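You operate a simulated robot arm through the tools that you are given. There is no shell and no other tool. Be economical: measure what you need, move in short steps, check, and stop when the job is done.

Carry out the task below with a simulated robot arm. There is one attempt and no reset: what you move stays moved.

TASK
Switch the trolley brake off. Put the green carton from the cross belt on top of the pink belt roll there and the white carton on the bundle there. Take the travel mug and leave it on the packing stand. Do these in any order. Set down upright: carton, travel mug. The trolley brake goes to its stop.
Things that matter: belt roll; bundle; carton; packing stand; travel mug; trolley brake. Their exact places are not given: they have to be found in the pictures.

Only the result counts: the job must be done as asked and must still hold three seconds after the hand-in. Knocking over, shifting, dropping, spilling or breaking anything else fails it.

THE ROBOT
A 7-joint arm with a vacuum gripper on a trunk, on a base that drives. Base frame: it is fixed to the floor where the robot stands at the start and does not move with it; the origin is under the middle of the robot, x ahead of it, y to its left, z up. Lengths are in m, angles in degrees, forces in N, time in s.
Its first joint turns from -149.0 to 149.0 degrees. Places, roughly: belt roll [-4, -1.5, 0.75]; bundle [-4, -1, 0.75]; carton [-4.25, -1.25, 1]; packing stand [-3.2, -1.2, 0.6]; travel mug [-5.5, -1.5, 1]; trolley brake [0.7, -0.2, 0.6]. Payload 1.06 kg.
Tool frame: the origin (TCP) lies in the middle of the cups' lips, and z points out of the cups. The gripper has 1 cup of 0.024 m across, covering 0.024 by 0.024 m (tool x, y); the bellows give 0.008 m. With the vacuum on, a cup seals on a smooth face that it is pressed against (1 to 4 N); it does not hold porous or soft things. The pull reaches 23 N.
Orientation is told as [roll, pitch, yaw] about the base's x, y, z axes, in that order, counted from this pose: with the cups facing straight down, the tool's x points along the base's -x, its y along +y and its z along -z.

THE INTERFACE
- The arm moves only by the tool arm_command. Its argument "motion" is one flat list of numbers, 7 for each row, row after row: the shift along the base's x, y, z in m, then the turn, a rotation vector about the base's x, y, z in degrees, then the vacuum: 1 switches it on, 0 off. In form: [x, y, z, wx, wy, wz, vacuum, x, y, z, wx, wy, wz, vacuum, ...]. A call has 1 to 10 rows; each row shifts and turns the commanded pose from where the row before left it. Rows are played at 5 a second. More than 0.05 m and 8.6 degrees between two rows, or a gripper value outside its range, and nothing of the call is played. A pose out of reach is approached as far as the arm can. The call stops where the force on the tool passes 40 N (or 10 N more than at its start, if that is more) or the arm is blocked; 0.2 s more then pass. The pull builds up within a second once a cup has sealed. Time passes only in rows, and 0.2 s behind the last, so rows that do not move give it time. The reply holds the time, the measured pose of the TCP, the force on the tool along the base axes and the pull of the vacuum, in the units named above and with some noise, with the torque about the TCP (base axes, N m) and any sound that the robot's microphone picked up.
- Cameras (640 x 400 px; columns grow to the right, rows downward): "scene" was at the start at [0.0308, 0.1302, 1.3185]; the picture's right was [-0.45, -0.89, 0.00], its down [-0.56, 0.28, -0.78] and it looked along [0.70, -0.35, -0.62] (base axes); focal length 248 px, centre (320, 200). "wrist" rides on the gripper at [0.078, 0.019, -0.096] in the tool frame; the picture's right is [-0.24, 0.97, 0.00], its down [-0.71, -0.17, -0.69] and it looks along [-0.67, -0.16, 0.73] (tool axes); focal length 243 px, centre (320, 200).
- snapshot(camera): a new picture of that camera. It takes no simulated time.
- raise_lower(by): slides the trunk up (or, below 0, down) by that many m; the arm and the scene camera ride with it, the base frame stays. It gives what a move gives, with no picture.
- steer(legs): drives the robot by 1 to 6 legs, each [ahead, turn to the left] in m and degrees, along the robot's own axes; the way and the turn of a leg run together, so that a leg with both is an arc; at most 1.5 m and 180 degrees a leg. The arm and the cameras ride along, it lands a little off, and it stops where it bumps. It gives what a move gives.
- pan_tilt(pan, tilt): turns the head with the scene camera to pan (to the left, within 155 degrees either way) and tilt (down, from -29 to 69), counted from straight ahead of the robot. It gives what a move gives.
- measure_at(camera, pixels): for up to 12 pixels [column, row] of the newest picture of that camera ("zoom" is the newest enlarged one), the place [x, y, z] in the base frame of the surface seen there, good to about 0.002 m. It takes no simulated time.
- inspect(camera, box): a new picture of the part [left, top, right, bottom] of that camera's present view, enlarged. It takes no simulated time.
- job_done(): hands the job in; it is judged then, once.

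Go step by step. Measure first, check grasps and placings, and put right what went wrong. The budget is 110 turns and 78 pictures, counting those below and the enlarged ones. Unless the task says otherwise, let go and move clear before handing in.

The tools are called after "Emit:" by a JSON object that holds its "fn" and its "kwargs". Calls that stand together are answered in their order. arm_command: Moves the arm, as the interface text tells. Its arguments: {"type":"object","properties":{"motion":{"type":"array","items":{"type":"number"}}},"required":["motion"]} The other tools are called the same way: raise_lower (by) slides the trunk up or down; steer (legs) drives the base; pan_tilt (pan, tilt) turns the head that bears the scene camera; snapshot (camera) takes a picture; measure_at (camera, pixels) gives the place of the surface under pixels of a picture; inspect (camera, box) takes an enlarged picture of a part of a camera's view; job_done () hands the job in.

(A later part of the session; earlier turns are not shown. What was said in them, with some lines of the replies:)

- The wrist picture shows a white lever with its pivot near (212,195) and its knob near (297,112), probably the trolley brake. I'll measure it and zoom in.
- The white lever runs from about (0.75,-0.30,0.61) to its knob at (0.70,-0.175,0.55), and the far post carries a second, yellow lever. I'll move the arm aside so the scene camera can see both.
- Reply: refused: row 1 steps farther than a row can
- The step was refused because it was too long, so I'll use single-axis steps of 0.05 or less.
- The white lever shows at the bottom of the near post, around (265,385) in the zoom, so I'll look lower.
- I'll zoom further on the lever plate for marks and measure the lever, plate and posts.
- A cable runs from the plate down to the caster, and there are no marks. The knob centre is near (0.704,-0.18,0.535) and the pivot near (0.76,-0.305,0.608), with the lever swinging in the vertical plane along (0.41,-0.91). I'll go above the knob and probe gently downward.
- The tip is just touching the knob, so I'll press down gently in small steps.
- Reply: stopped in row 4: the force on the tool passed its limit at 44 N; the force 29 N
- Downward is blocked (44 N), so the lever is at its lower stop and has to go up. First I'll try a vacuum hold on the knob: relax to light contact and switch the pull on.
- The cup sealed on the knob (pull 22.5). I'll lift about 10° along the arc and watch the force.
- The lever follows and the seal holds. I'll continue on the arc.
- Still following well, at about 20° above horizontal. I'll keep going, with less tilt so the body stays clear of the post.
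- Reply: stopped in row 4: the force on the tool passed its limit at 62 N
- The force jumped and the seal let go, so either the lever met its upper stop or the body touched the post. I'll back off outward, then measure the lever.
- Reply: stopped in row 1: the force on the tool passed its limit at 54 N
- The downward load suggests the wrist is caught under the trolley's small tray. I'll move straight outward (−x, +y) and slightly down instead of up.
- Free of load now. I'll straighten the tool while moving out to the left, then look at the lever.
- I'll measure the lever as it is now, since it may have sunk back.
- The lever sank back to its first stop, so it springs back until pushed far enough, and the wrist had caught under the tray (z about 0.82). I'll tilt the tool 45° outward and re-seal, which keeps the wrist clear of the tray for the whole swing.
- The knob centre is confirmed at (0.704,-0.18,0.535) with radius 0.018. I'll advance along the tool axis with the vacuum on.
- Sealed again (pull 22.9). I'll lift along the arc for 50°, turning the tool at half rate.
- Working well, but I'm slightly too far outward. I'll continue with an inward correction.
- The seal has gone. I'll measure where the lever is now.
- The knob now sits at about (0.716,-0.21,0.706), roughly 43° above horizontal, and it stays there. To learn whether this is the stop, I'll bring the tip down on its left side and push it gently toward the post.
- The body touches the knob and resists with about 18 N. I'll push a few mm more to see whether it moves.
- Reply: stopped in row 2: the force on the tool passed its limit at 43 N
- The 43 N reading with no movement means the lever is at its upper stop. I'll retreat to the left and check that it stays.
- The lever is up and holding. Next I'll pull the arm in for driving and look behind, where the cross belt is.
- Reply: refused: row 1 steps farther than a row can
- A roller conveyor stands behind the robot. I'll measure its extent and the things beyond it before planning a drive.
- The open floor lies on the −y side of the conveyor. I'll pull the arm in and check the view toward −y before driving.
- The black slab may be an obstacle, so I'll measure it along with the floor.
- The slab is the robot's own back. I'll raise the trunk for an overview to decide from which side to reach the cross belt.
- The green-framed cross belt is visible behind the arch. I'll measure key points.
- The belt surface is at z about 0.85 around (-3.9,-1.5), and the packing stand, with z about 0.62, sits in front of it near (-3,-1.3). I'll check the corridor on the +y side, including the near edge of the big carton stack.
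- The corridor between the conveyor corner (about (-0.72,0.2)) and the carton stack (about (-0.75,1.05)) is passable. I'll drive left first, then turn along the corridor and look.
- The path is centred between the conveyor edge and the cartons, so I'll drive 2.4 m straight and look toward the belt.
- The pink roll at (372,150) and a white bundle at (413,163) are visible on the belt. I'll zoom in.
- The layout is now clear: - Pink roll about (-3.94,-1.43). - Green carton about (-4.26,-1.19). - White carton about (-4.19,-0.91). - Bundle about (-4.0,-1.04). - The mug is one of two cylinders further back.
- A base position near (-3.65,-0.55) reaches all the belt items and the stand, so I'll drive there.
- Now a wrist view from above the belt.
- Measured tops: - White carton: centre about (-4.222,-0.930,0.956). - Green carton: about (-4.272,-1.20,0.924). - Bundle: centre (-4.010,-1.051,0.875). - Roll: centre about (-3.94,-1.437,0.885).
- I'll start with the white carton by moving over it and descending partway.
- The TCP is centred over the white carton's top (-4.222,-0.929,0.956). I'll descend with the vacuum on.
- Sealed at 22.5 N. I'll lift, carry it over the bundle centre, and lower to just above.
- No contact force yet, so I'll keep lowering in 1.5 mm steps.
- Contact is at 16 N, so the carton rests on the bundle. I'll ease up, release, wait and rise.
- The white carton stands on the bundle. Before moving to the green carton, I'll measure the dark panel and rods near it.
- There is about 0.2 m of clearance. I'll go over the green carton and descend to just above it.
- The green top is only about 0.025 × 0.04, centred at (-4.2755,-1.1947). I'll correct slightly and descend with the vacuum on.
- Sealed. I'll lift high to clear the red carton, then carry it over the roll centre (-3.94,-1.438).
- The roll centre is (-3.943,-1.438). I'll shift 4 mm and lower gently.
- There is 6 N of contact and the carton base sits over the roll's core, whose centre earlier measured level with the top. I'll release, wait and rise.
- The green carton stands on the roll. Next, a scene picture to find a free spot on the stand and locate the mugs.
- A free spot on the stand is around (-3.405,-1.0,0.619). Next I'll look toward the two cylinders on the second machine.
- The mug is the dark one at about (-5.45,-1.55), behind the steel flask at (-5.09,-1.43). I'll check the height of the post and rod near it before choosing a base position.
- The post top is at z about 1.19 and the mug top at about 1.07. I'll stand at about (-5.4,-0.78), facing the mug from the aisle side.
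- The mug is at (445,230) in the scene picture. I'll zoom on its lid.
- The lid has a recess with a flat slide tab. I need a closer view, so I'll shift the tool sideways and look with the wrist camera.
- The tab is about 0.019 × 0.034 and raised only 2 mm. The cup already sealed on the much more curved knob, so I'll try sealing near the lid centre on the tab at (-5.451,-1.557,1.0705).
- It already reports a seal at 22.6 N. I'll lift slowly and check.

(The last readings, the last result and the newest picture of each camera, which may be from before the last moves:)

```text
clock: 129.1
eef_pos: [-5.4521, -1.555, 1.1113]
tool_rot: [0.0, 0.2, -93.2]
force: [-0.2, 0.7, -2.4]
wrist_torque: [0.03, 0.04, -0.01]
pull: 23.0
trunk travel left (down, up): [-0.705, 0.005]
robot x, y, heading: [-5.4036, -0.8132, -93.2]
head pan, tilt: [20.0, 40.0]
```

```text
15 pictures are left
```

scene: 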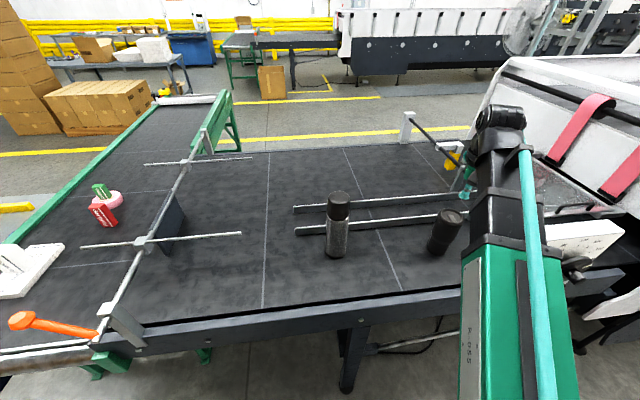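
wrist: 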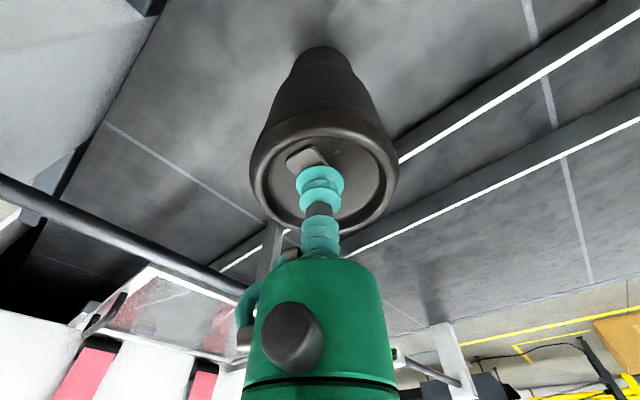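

The mug hangs straight. I'll lift high, pull it in, back away, and drive toward the stand.

Emit:
{"fn": "arm_command", "kwargs": {"motion": [0, 0, 0.045, 0, 0, 0, 1, 0, 0, 0.045, 0, 0, 0, 1, 0, 0, 0.045, 0, 0, 0, 1, 0, 0, 0.045, 0, 0, 0, 1, 0, 0.04, 0.02, 0, 0, 0, 1, 0, 0.04, 0, 0, 0, 0, 1, 0, 0.04, 0, 0, 0, 0, 1]}}

Emit:
{"fn": "steer", "kwargs": {"legs": [[-0.55, 0]]}}

```text
clock: 130.3
eef_pos: [-5.4505, -1.5131, 1.3113]
tool_rot: [0.0, -0.5, -93.4]
force: [0.7, -6.0, -14.3]
wrist_torque: [-0.39, 0.2, -0.1]
pull: 22.7
trunk travel left (down, up): [-0.705, 0.005]
robot x, y, heading: [-5.4025, -0.8134, -92.7]
head pan, tilt: [20.0, 40.0]
stopped in row 6: the force on the tool passed its limit at 62 N (the readings are from after the stop); the commanded pose is now the measured one
```

```text
clock: 133.5
eef_pos: [-5.4218, -0.9587, 1.3104]
tool_rot: [-0.1, -0.5, -93.2]
force: [-0.8, -13.5, -31.6]
wrist_torque: [-0.99, 0.46, -0.15]
pull: 23.2
trunk travel left (down, up): [-0.705, 0.005]
robot x, y, heading: [-5.3755, -0.2561, -92.8]
head pan, tilt: [20.0, 40.0]
```

The load persisted after driving off, so the folded arm is pressing on itself. I'll lower and extend slightly, then look.

Emit:
{"fn": "arm_command", "kwargs": {"motion": [0, -0.02, -0.03, 0, 0, 0, 1, 0, -0.01, -0.02, 0, 0, 0, 1]}}

Emit:
{"fn": "snapshot", "kwargs": {"camera": "wrist"}}

```text
clock: 134.1
eef_pos: [-5.4228, -0.9897, 1.2613]
tool_rot: [-0.1, -0.4, -93.1]
force: [0.0, 0.5, -2.1]
wrist_torque: [0.01, 0.02, -0.02]
pull: 22.8
trunk travel left (down, up): [-0.705, 0.005]
robot x, y, heading: [-5.3721, -0.2581, -92.5]
head pan, tilt: [20.0, 40.0]
```

```text
14 pictures are left
```

wrist: 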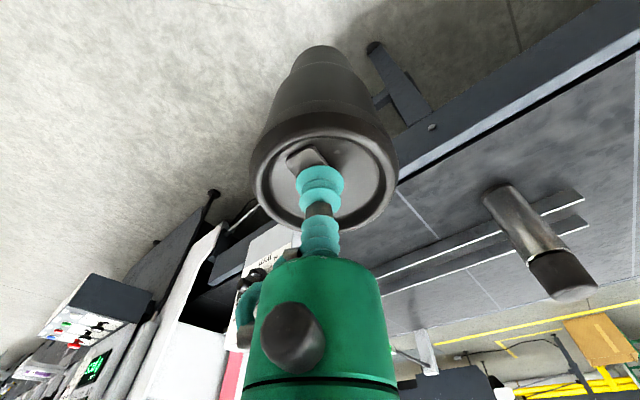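

Load is gone and the mug and flask are fine. I'll retract a little at this height and drive to the stand.

Emit:
{"fn": "arm_command", "kwargs": {"motion": [0, 0.04, 0, 0, 0, 0, 1, 0, 0.04, 0, 0, 0, 0, 1, 0, 0.02, 0, 0, 0, 0, 1]}}

Emit:
{"fn": "steer", "kwargs": {"legs": [[0, 87.5], [0.95, 0], [0.87, 0], [0, -70]]}}

Emit:
{"fn": "pan_tilt", "kwargs": {"pan": 20, "tilt": 52}}

Emit:
{"fn": "snapshot", "kwargs": {"camera": "scene"}}

```text
clock: 134.9
eef_pos: [-5.4225, -0.8904, 1.2613]
tool_rot: [-0.1, -0.5, -93.2]
force: [-0.4, 0.6, -3.0]
wrist_torque: [0.05, 0.0, -0.02]
pull: 23.1
trunk travel left (down, up): [-0.705, 0.005]
robot x, y, heading: [-5.3782, -0.2565, -93.0]
head pan, tilt: [20.0, 40.0]
```

```text
clock: 150.9
eef_pos: [-3.4048, -1.037, 1.2604]
tool_rot: [-0.1, -0.5, -75.7]
force: [0.0, 0.5, -3.5]
wrist_torque: [0.04, 0.01, 0.02]
pull: 22.6
trunk travel left (down, up): [-0.705, 0.005]
robot x, y, heading: [-3.5524, -0.4222, -75.1]
head pan, tilt: [20.0, 40.0]
```

```text
clock: 151.7
eef_pos: [-3.4056, -1.0369, 1.2607]
tool_rot: [-0.1, -0.4, -75.7]
force: [0.8, 0.3, -3.1]
wrist_torque: [0.03, 0.0, -0.02]
pull: 22.7
trunk travel left (down, up): [-0.705, 0.005]
robot x, y, heading: [-3.5498, -0.4206, -75.2]
head pan, tilt: [20.0, 52.0]
```

```text
13 pictures are left
```

scene: 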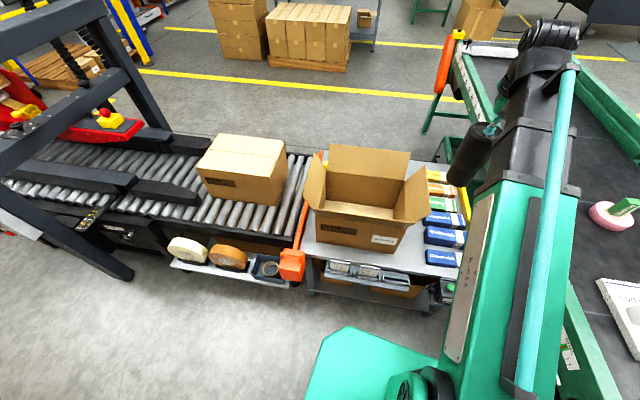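

The mug now hangs right over the stand. I'll zoom and measure the free space between the open box and the blue cartons.

Emit:
{"fn": "inspect", "kwargs": {"camera": "scene", "box": [360, 180, 480, 300]}}

Emit:
{"fn": "measure_at", "kwargs": {"camera": "zoom", "pixels": [[300, 240], [290, 180], [240, 280], [320, 265], [330, 225], [220, 130], [280, 215], [315, 290], [260, 300], [190, 300], [240, 170], [310, 150]]}}

```text
3.33 times, centred on (420, 240) of scene
```

zoom: 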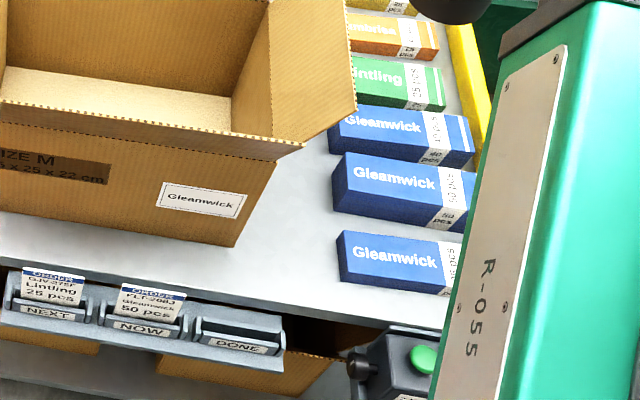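

```text
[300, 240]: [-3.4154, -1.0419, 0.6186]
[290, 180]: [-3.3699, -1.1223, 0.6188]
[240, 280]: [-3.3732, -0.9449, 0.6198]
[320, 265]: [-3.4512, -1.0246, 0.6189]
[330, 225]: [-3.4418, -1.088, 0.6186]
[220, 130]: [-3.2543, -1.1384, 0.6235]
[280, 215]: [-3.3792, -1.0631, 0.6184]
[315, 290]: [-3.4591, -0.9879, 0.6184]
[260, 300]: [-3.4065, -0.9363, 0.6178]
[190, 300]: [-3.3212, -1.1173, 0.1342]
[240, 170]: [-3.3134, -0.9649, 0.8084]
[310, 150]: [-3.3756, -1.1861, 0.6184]
```

Emit:
{"fn": "measure_at", "kwargs": {"camera": "zoom", "pixels": [[350, 104], [298, 140], [275, 158], [342, 60], [320, 125], [236, 240], [340, 280], [338, 200], [275, 262]]}}

```text
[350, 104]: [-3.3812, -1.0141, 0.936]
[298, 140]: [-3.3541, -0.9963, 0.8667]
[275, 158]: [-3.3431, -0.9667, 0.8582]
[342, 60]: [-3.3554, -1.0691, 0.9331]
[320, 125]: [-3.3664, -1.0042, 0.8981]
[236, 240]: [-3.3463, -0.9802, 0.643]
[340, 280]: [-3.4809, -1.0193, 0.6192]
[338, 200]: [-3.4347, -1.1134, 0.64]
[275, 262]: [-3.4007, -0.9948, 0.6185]
```

The flap corner is at (-3.381,-1.014,0.936), so I'll aim for (-3.432,-0.979). I'll shift there at height, then lower the trunk in stages.

Emit:
{"fn": "arm_command", "kwargs": {"motion": [-0.0132, 0.029, 0, 0, 0, 0, 1, -0.0132, 0.029, 0, 0, 0, 0, 1]}}

Emit:
{"fn": "raise_lower", "kwargs": {"by": -0.14}}

Emit:
{"fn": "snapshot", "kwargs": {"camera": "wrist"}}

Emit:
{"fn": "snapshot", "kwargs": {"camera": "scene"}}

```text
clock: 152.2
eef_pos: [-3.4269, -0.9902, 1.2606]
tool_rot: [-0.1, -1.1, -76.0]
force: [0.2, -4.4, -12.6]
wrist_torque: [-0.26, 0.06, -0.05]
pull: 22.1
trunk travel left (down, up): [-0.705, 0.005]
robot x, y, heading: [-3.5516, -0.4205, -75.2]
head pan, tilt: [20.0, 52.0]
stopped in row 2: the force on the tool passed its limit at 57 N (the readings are from after the stop); the commanded pose is now the measured one
```

```text
clock: 153.9
eef_pos: [-3.4272, -0.9901, 1.1209]
tool_rot: [-0.2, -0.9, -76.1]
force: [1.2, -9.4, -23.8]
wrist_torque: [-0.72, 0.17, -0.18]
pull: 22.5
trunk travel left (down, up): [-0.565, 0.145]
robot x, y, heading: [-3.5511, -0.4182, -75.4]
head pan, tilt: [20.0, 52.0]
```

```text
11 pictures are left
```

wrist: 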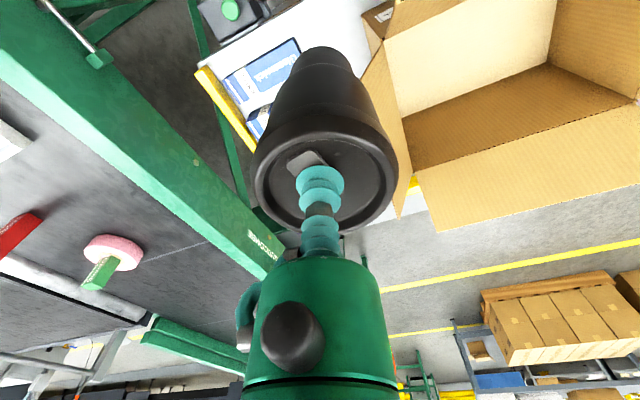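

```text
10 pictures are left
```

scene: 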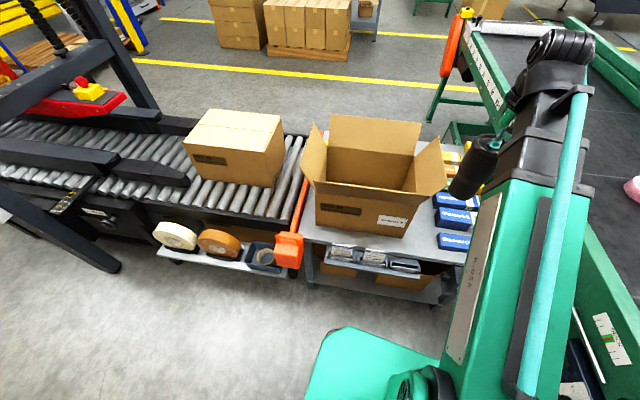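

The folded arm presses on itself again at this radius. I'll back the base off 6 cm, then extend the arm outward and down.

Emit:
{"fn": "steer", "kwargs": {"legs": [[-0.07, 0]]}}

Emit:
{"fn": "arm_command", "kwargs": {"motion": [0.004, -0.02, 0, 0, 0, 0, 1, 0.004, -0.02, 0, 0, 0, 0, 1]}}

```text
clock: 154.9
eef_pos: [-3.4447, -0.9206, 1.1216]
tool_rot: [-0.1, -1.0, -76.0]
force: [3.3, -10.4, -26.1]
wrist_torque: [-0.86, 0.21, -0.19]
pull: 22.7
trunk travel left (down, up): [-0.565, 0.145]
robot x, y, heading: [-3.5715, -0.3533, -74.8]
head pan, tilt: [20.0, 52.0]
```

```text
clock: 155.5
eef_pos: [-3.4361, -0.9636, 1.1217]
tool_rot: [-0.1, -1.0, -76.0]
force: [0.0, 0.2, -2.3]
wrist_torque: [0.02, 0.02, -0.04]
pull: 23.0
trunk travel left (down, up): [-0.565, 0.145]
robot x, y, heading: [-3.5664, -0.3521, -75.3]
head pan, tilt: [20.0, 52.0]
```

The load has cleared. I'll level the tool by 1°, move to the target and lower the trunk another 0.17 m.

Emit:
{"fn": "arm_command", "kwargs": {"motion": [0.004, -0.017, 0, 0, 1, 0, 1]}}

Emit:
{"fn": "raise_lower", "kwargs": {"by": -0.17}}

Emit:
{"fn": "snapshot", "kwargs": {"camera": "wrist"}}

```text
clock: 155.9
eef_pos: [-3.4318, -0.9789, 1.1222]
tool_rot: [-1.1, -0.8, -75.9]
force: [0.2, 0.5, -2.4]
wrist_torque: [0.01, -0.01, -0.01]
pull: 23.5
trunk travel left (down, up): [-0.565, 0.145]
robot x, y, heading: [-3.5693, -0.357, -75.0]
head pan, tilt: [20.0, 52.0]
```

```text
clock: 157.8
eef_pos: [-3.4325, -0.9786, 0.9518]
tool_rot: [-1.1, -0.8, -76.1]
force: [0.2, -0.4, -2.1]
wrist_torque: [0.01, 0.0, 0.03]
pull: 22.7
trunk travel left (down, up): [-0.395, 0.315]
robot x, y, heading: [-3.5685, -0.3532, -75.3]
head pan, tilt: [20.0, 52.0]
```

```text
9 pictures are left
```

wrist: 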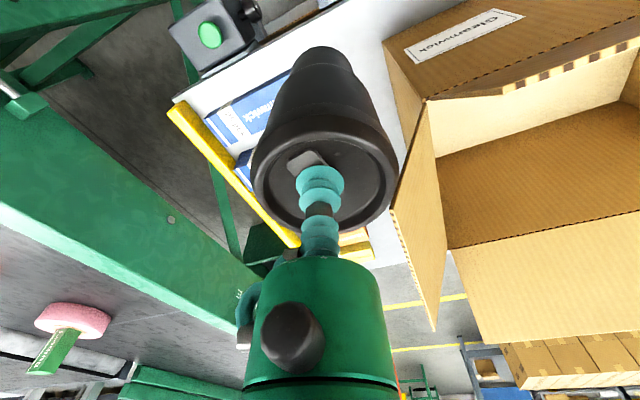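

I'll level the tool properly and shift 4 mm away from the flap. Then I'll descend to about 2 cm above contact and check.

Emit:
{"fn": "arm_command", "kwargs": {"motion": [-0.004, 0, 0, 1.05, -0.88, 0, 1, 0, 0, -0.04, 0, 0, 0, 1, 0, 0, -0.04, 0, 0, 0, 1, 0, 0, -0.035, 0, 0, 0, 1, 0, 0, -0.02, 0, 0, 0, 1]}}

Emit:
{"fn": "snapshot", "kwargs": {"camera": "wrist"}}

Emit:
{"fn": "inspect", "kwargs": {"camera": "scene", "box": [370, 120, 550, 260]}}

```text
clock: 159.0
eef_pos: [-3.4362, -0.9794, 0.8181]
tool_rot: [0.0, 0.0, -76.0]
force: [-0.3, -0.8, -2.7]
wrist_torque: [0.02, 0.0, -0.01]
pull: 22.9
trunk travel left (down, up): [-0.395, 0.315]
robot x, y, heading: [-3.5675, -0.3524, -75.4]
head pan, tilt: [20.0, 52.0]
```

```text
8 pictures are left
```

wrist: 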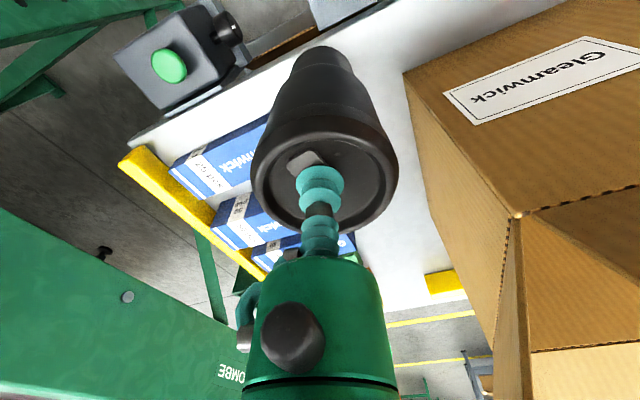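

```text
2.86 times, centred on (460, 190) of scene
```

zoom: 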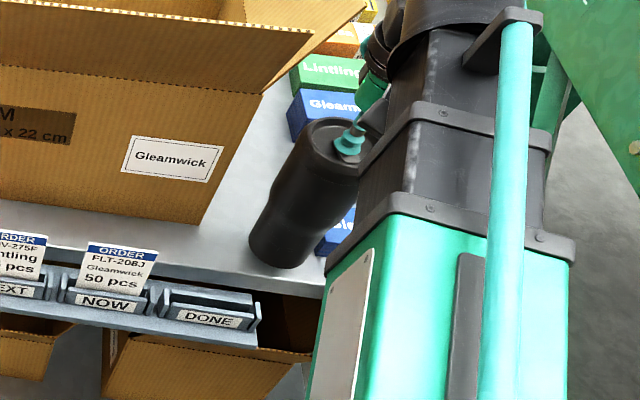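

The mug is about 2.5 cm above the table. Before the final descent, I'll check the base size against the table edge and the blue carton.

Emit:
{"fn": "measure_at", "kwargs": {"camera": "zoom", "pixels": [[252, 240], [280, 262], [310, 250], [278, 272], [300, 283], [240, 265], [318, 250], [325, 245], [270, 205], [325, 215], [325, 285]]}}

Emit:
{"fn": "measure_at", "kwargs": {"camera": "wrist", "pixels": [[295, 60], [345, 60], [262, 130], [275, 90], [360, 20], [400, 120], [250, 60]]}}

```text
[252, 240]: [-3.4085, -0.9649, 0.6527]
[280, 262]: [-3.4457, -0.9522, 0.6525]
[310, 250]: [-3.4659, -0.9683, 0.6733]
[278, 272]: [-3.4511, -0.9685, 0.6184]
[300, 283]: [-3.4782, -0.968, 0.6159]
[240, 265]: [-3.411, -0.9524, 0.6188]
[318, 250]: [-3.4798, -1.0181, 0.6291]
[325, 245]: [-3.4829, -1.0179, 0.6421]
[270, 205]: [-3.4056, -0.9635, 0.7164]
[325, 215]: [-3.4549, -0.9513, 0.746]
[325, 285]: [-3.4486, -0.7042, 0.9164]
```

```text
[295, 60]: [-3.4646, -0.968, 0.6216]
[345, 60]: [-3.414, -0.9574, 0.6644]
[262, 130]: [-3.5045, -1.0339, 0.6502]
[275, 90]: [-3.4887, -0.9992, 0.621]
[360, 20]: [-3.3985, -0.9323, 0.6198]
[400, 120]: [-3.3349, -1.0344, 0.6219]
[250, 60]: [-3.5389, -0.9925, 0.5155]
```

The base radius is about 0.03, and the table edge is only about 0.032 from its centre. I'll move 1.7 cm inward, then lower gently.

Emit:
{"fn": "arm_command", "kwargs": {"motion": [0.002, -0.017, 0, 0, 0, 0, 1, 0, 0, -0.01, 0, 0, 0, 1, 0, 0, -0.006, 0, 0, 0, 1, 0, 0, -0.003, 0, 0, 0, 1]}}

Emit:
{"fn": "arm_command", "kwargs": {"motion": [0, 0, -0.002, 0, 0, 0, 1, 0, 0, 0, 0, 0, 0, 1]}}

```text
clock: 160.0
eef_pos: [-3.4334, -0.9973, 0.7975]
tool_rot: [0.1, 0.0, -76.0]
force: [-0.2, 0.2, -2.8]
wrist_torque: [0.02, 0.04, 0.0]
pull: 22.8
trunk travel left (down, up): [-0.395, 0.315]
robot x, y, heading: [-3.5673, -0.3553, -75.1]
head pan, tilt: [20.0, 52.0]
```

```text
clock: 160.6
eef_pos: [-3.4337, -0.9951, 0.7968]
tool_rot: [0.0, 0.0, -76.0]
force: [-0.2, 0.8, 1.7]
wrist_torque: [0.03, 0.04, -0.04]
pull: 23.3
trunk travel left (down, up): [-0.395, 0.315]
robot x, y, heading: [-3.5678, -0.3514, -75.1]
head pan, tilt: [20.0, 52.0]
```

Force changed from −2.8 to +1.7 N, so the mug is touching the table. I'll press 1 mm more, release, wait and rise straight up.

Emit:
{"fn": "arm_command", "kwargs": {"motion": [0, 0, -0.001, 0, 0, 0, 1, 0, 0, 0, 0, 0, 0, 0, 0, 0, 0, 0, 0, 0, 0, 0, 0, 0, 0, 0, 0, 0, 0, 0, 0, 0, 0, 0, 0, 0, 0, 0.005, 0, 0, 0, 0, 0, 0, 0.02, 0, 0, 0, 0, 0, 0, 0.04, 0, 0, 0, 0, 0, 0, 0.04, 0, 0, 0, 0]}}

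Emit:
{"fn": "raise_lower", "kwargs": {"by": 0.2}}

Emit:
{"fn": "snapshot", "kwargs": {"camera": "wrist"}}

Emit:
{"fn": "snapshot", "kwargs": {"camera": "scene"}}

```text
clock: 162.6
eef_pos: [-3.4345, -0.9964, 0.8999]
tool_rot: [0.0, 0.0, -76.0]
force: [0.2, -0.3, -1.0]
wrist_torque: [0.02, -0.02, -0.01]
pull: 0.1
trunk travel left (down, up): [-0.395, 0.315]
robot x, y, heading: [-3.5713, -0.3516, -75.2]
head pan, tilt: [20.0, 52.0]
```

```text
clock: 164.8
eef_pos: [-3.4347, -0.9949, 1.0996]
tool_rot: [0.1, 0.0, -76.0]
force: [0.1, 0.6, -0.3]
wrist_torque: [0.0, 0.02, -0.02]
pull: 0.0
trunk travel left (down, up): [-0.595, 0.115]
robot x, y, heading: [-3.5691, -0.3521, -75.2]
head pan, tilt: [20.0, 52.0]
```

```text
6 pictures are left
```

wrist: 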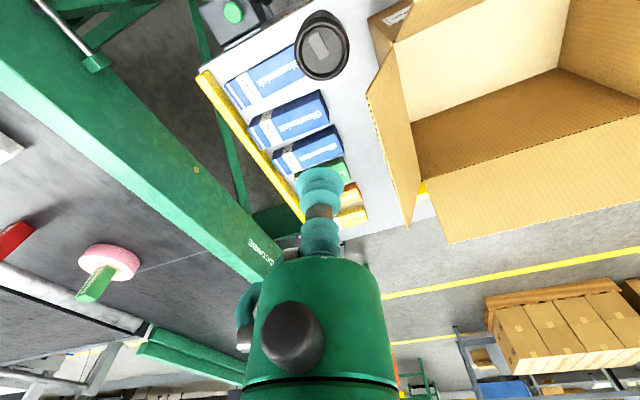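

```text
5 pictures are left
```

scene: 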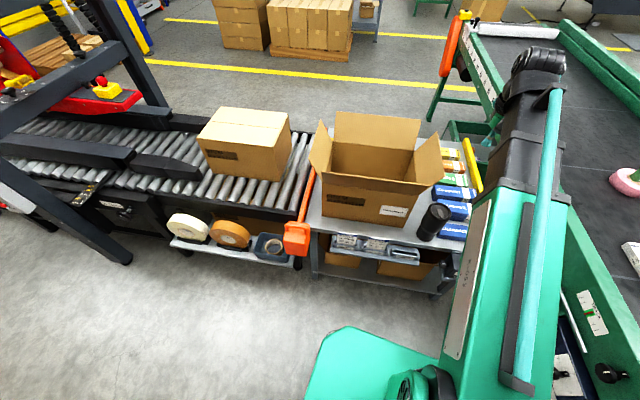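

The mug stands upright on the stand at (434,222), and the green carton is still on the roll. One last look at the belt.

Emit:
{"fn": "pan_tilt", "kwargs": {"pan": -35, "tilt": 45}}

Emit:
{"fn": "snapshot", "kwargs": {"camera": "scene"}}

```text
clock: 166.1
eef_pos: [-3.4347, -0.9956, 1.099]
tool_rot: [0.0, 0.1, -76.0]
force: [-0.4, 0.1, -0.6]
wrist_torque: [-0.01, 0.01, 0.0]
pull: 0.0
trunk travel left (down, up): [-0.595, 0.115]
robot x, y, heading: [-3.5683, -0.3526, -75.1]
head pan, tilt: [-35.0, 45.0]
```

```text
4 pictures are left
```

scene: 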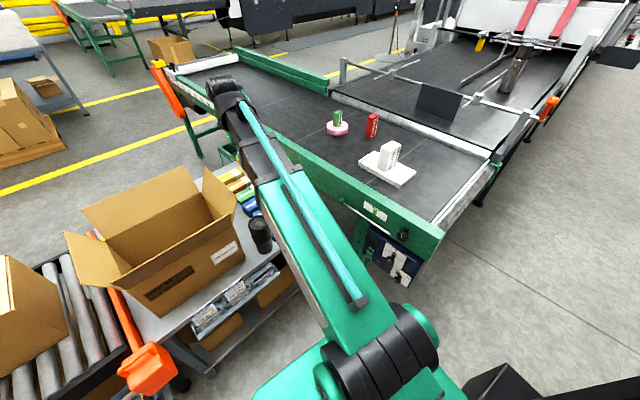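

The green carton is upright on the pink roll (337,122), the white carton on the bundle (388,155) and the mug on the stand (260,235). The arm is clear, so I'm handing in.

Emit:
{"fn": "job_done", "kwargs": {}}

```text
The job is handed in.
```

I handed the job in with all four parts done; the tool gave no pass or fail result.

- **Trolley brake:** the lever is up at its upper stop and stayed there when I let go. It carries no on/off marking. I took up as off because it started hard against its lower stop. I didn't look at it again before handing in.
- **Green carton:** upright on the pink belt roll.
- **White carton:** upright on the bundle.
- **Travel mug:** upright on the packing stand, between the open box and the blue cartons.

While I was lifting the brake lever, the wrist briefly caught under the trolley's small tray (up to 62 N). The trolley looked unmoved in the pictures afterwards.
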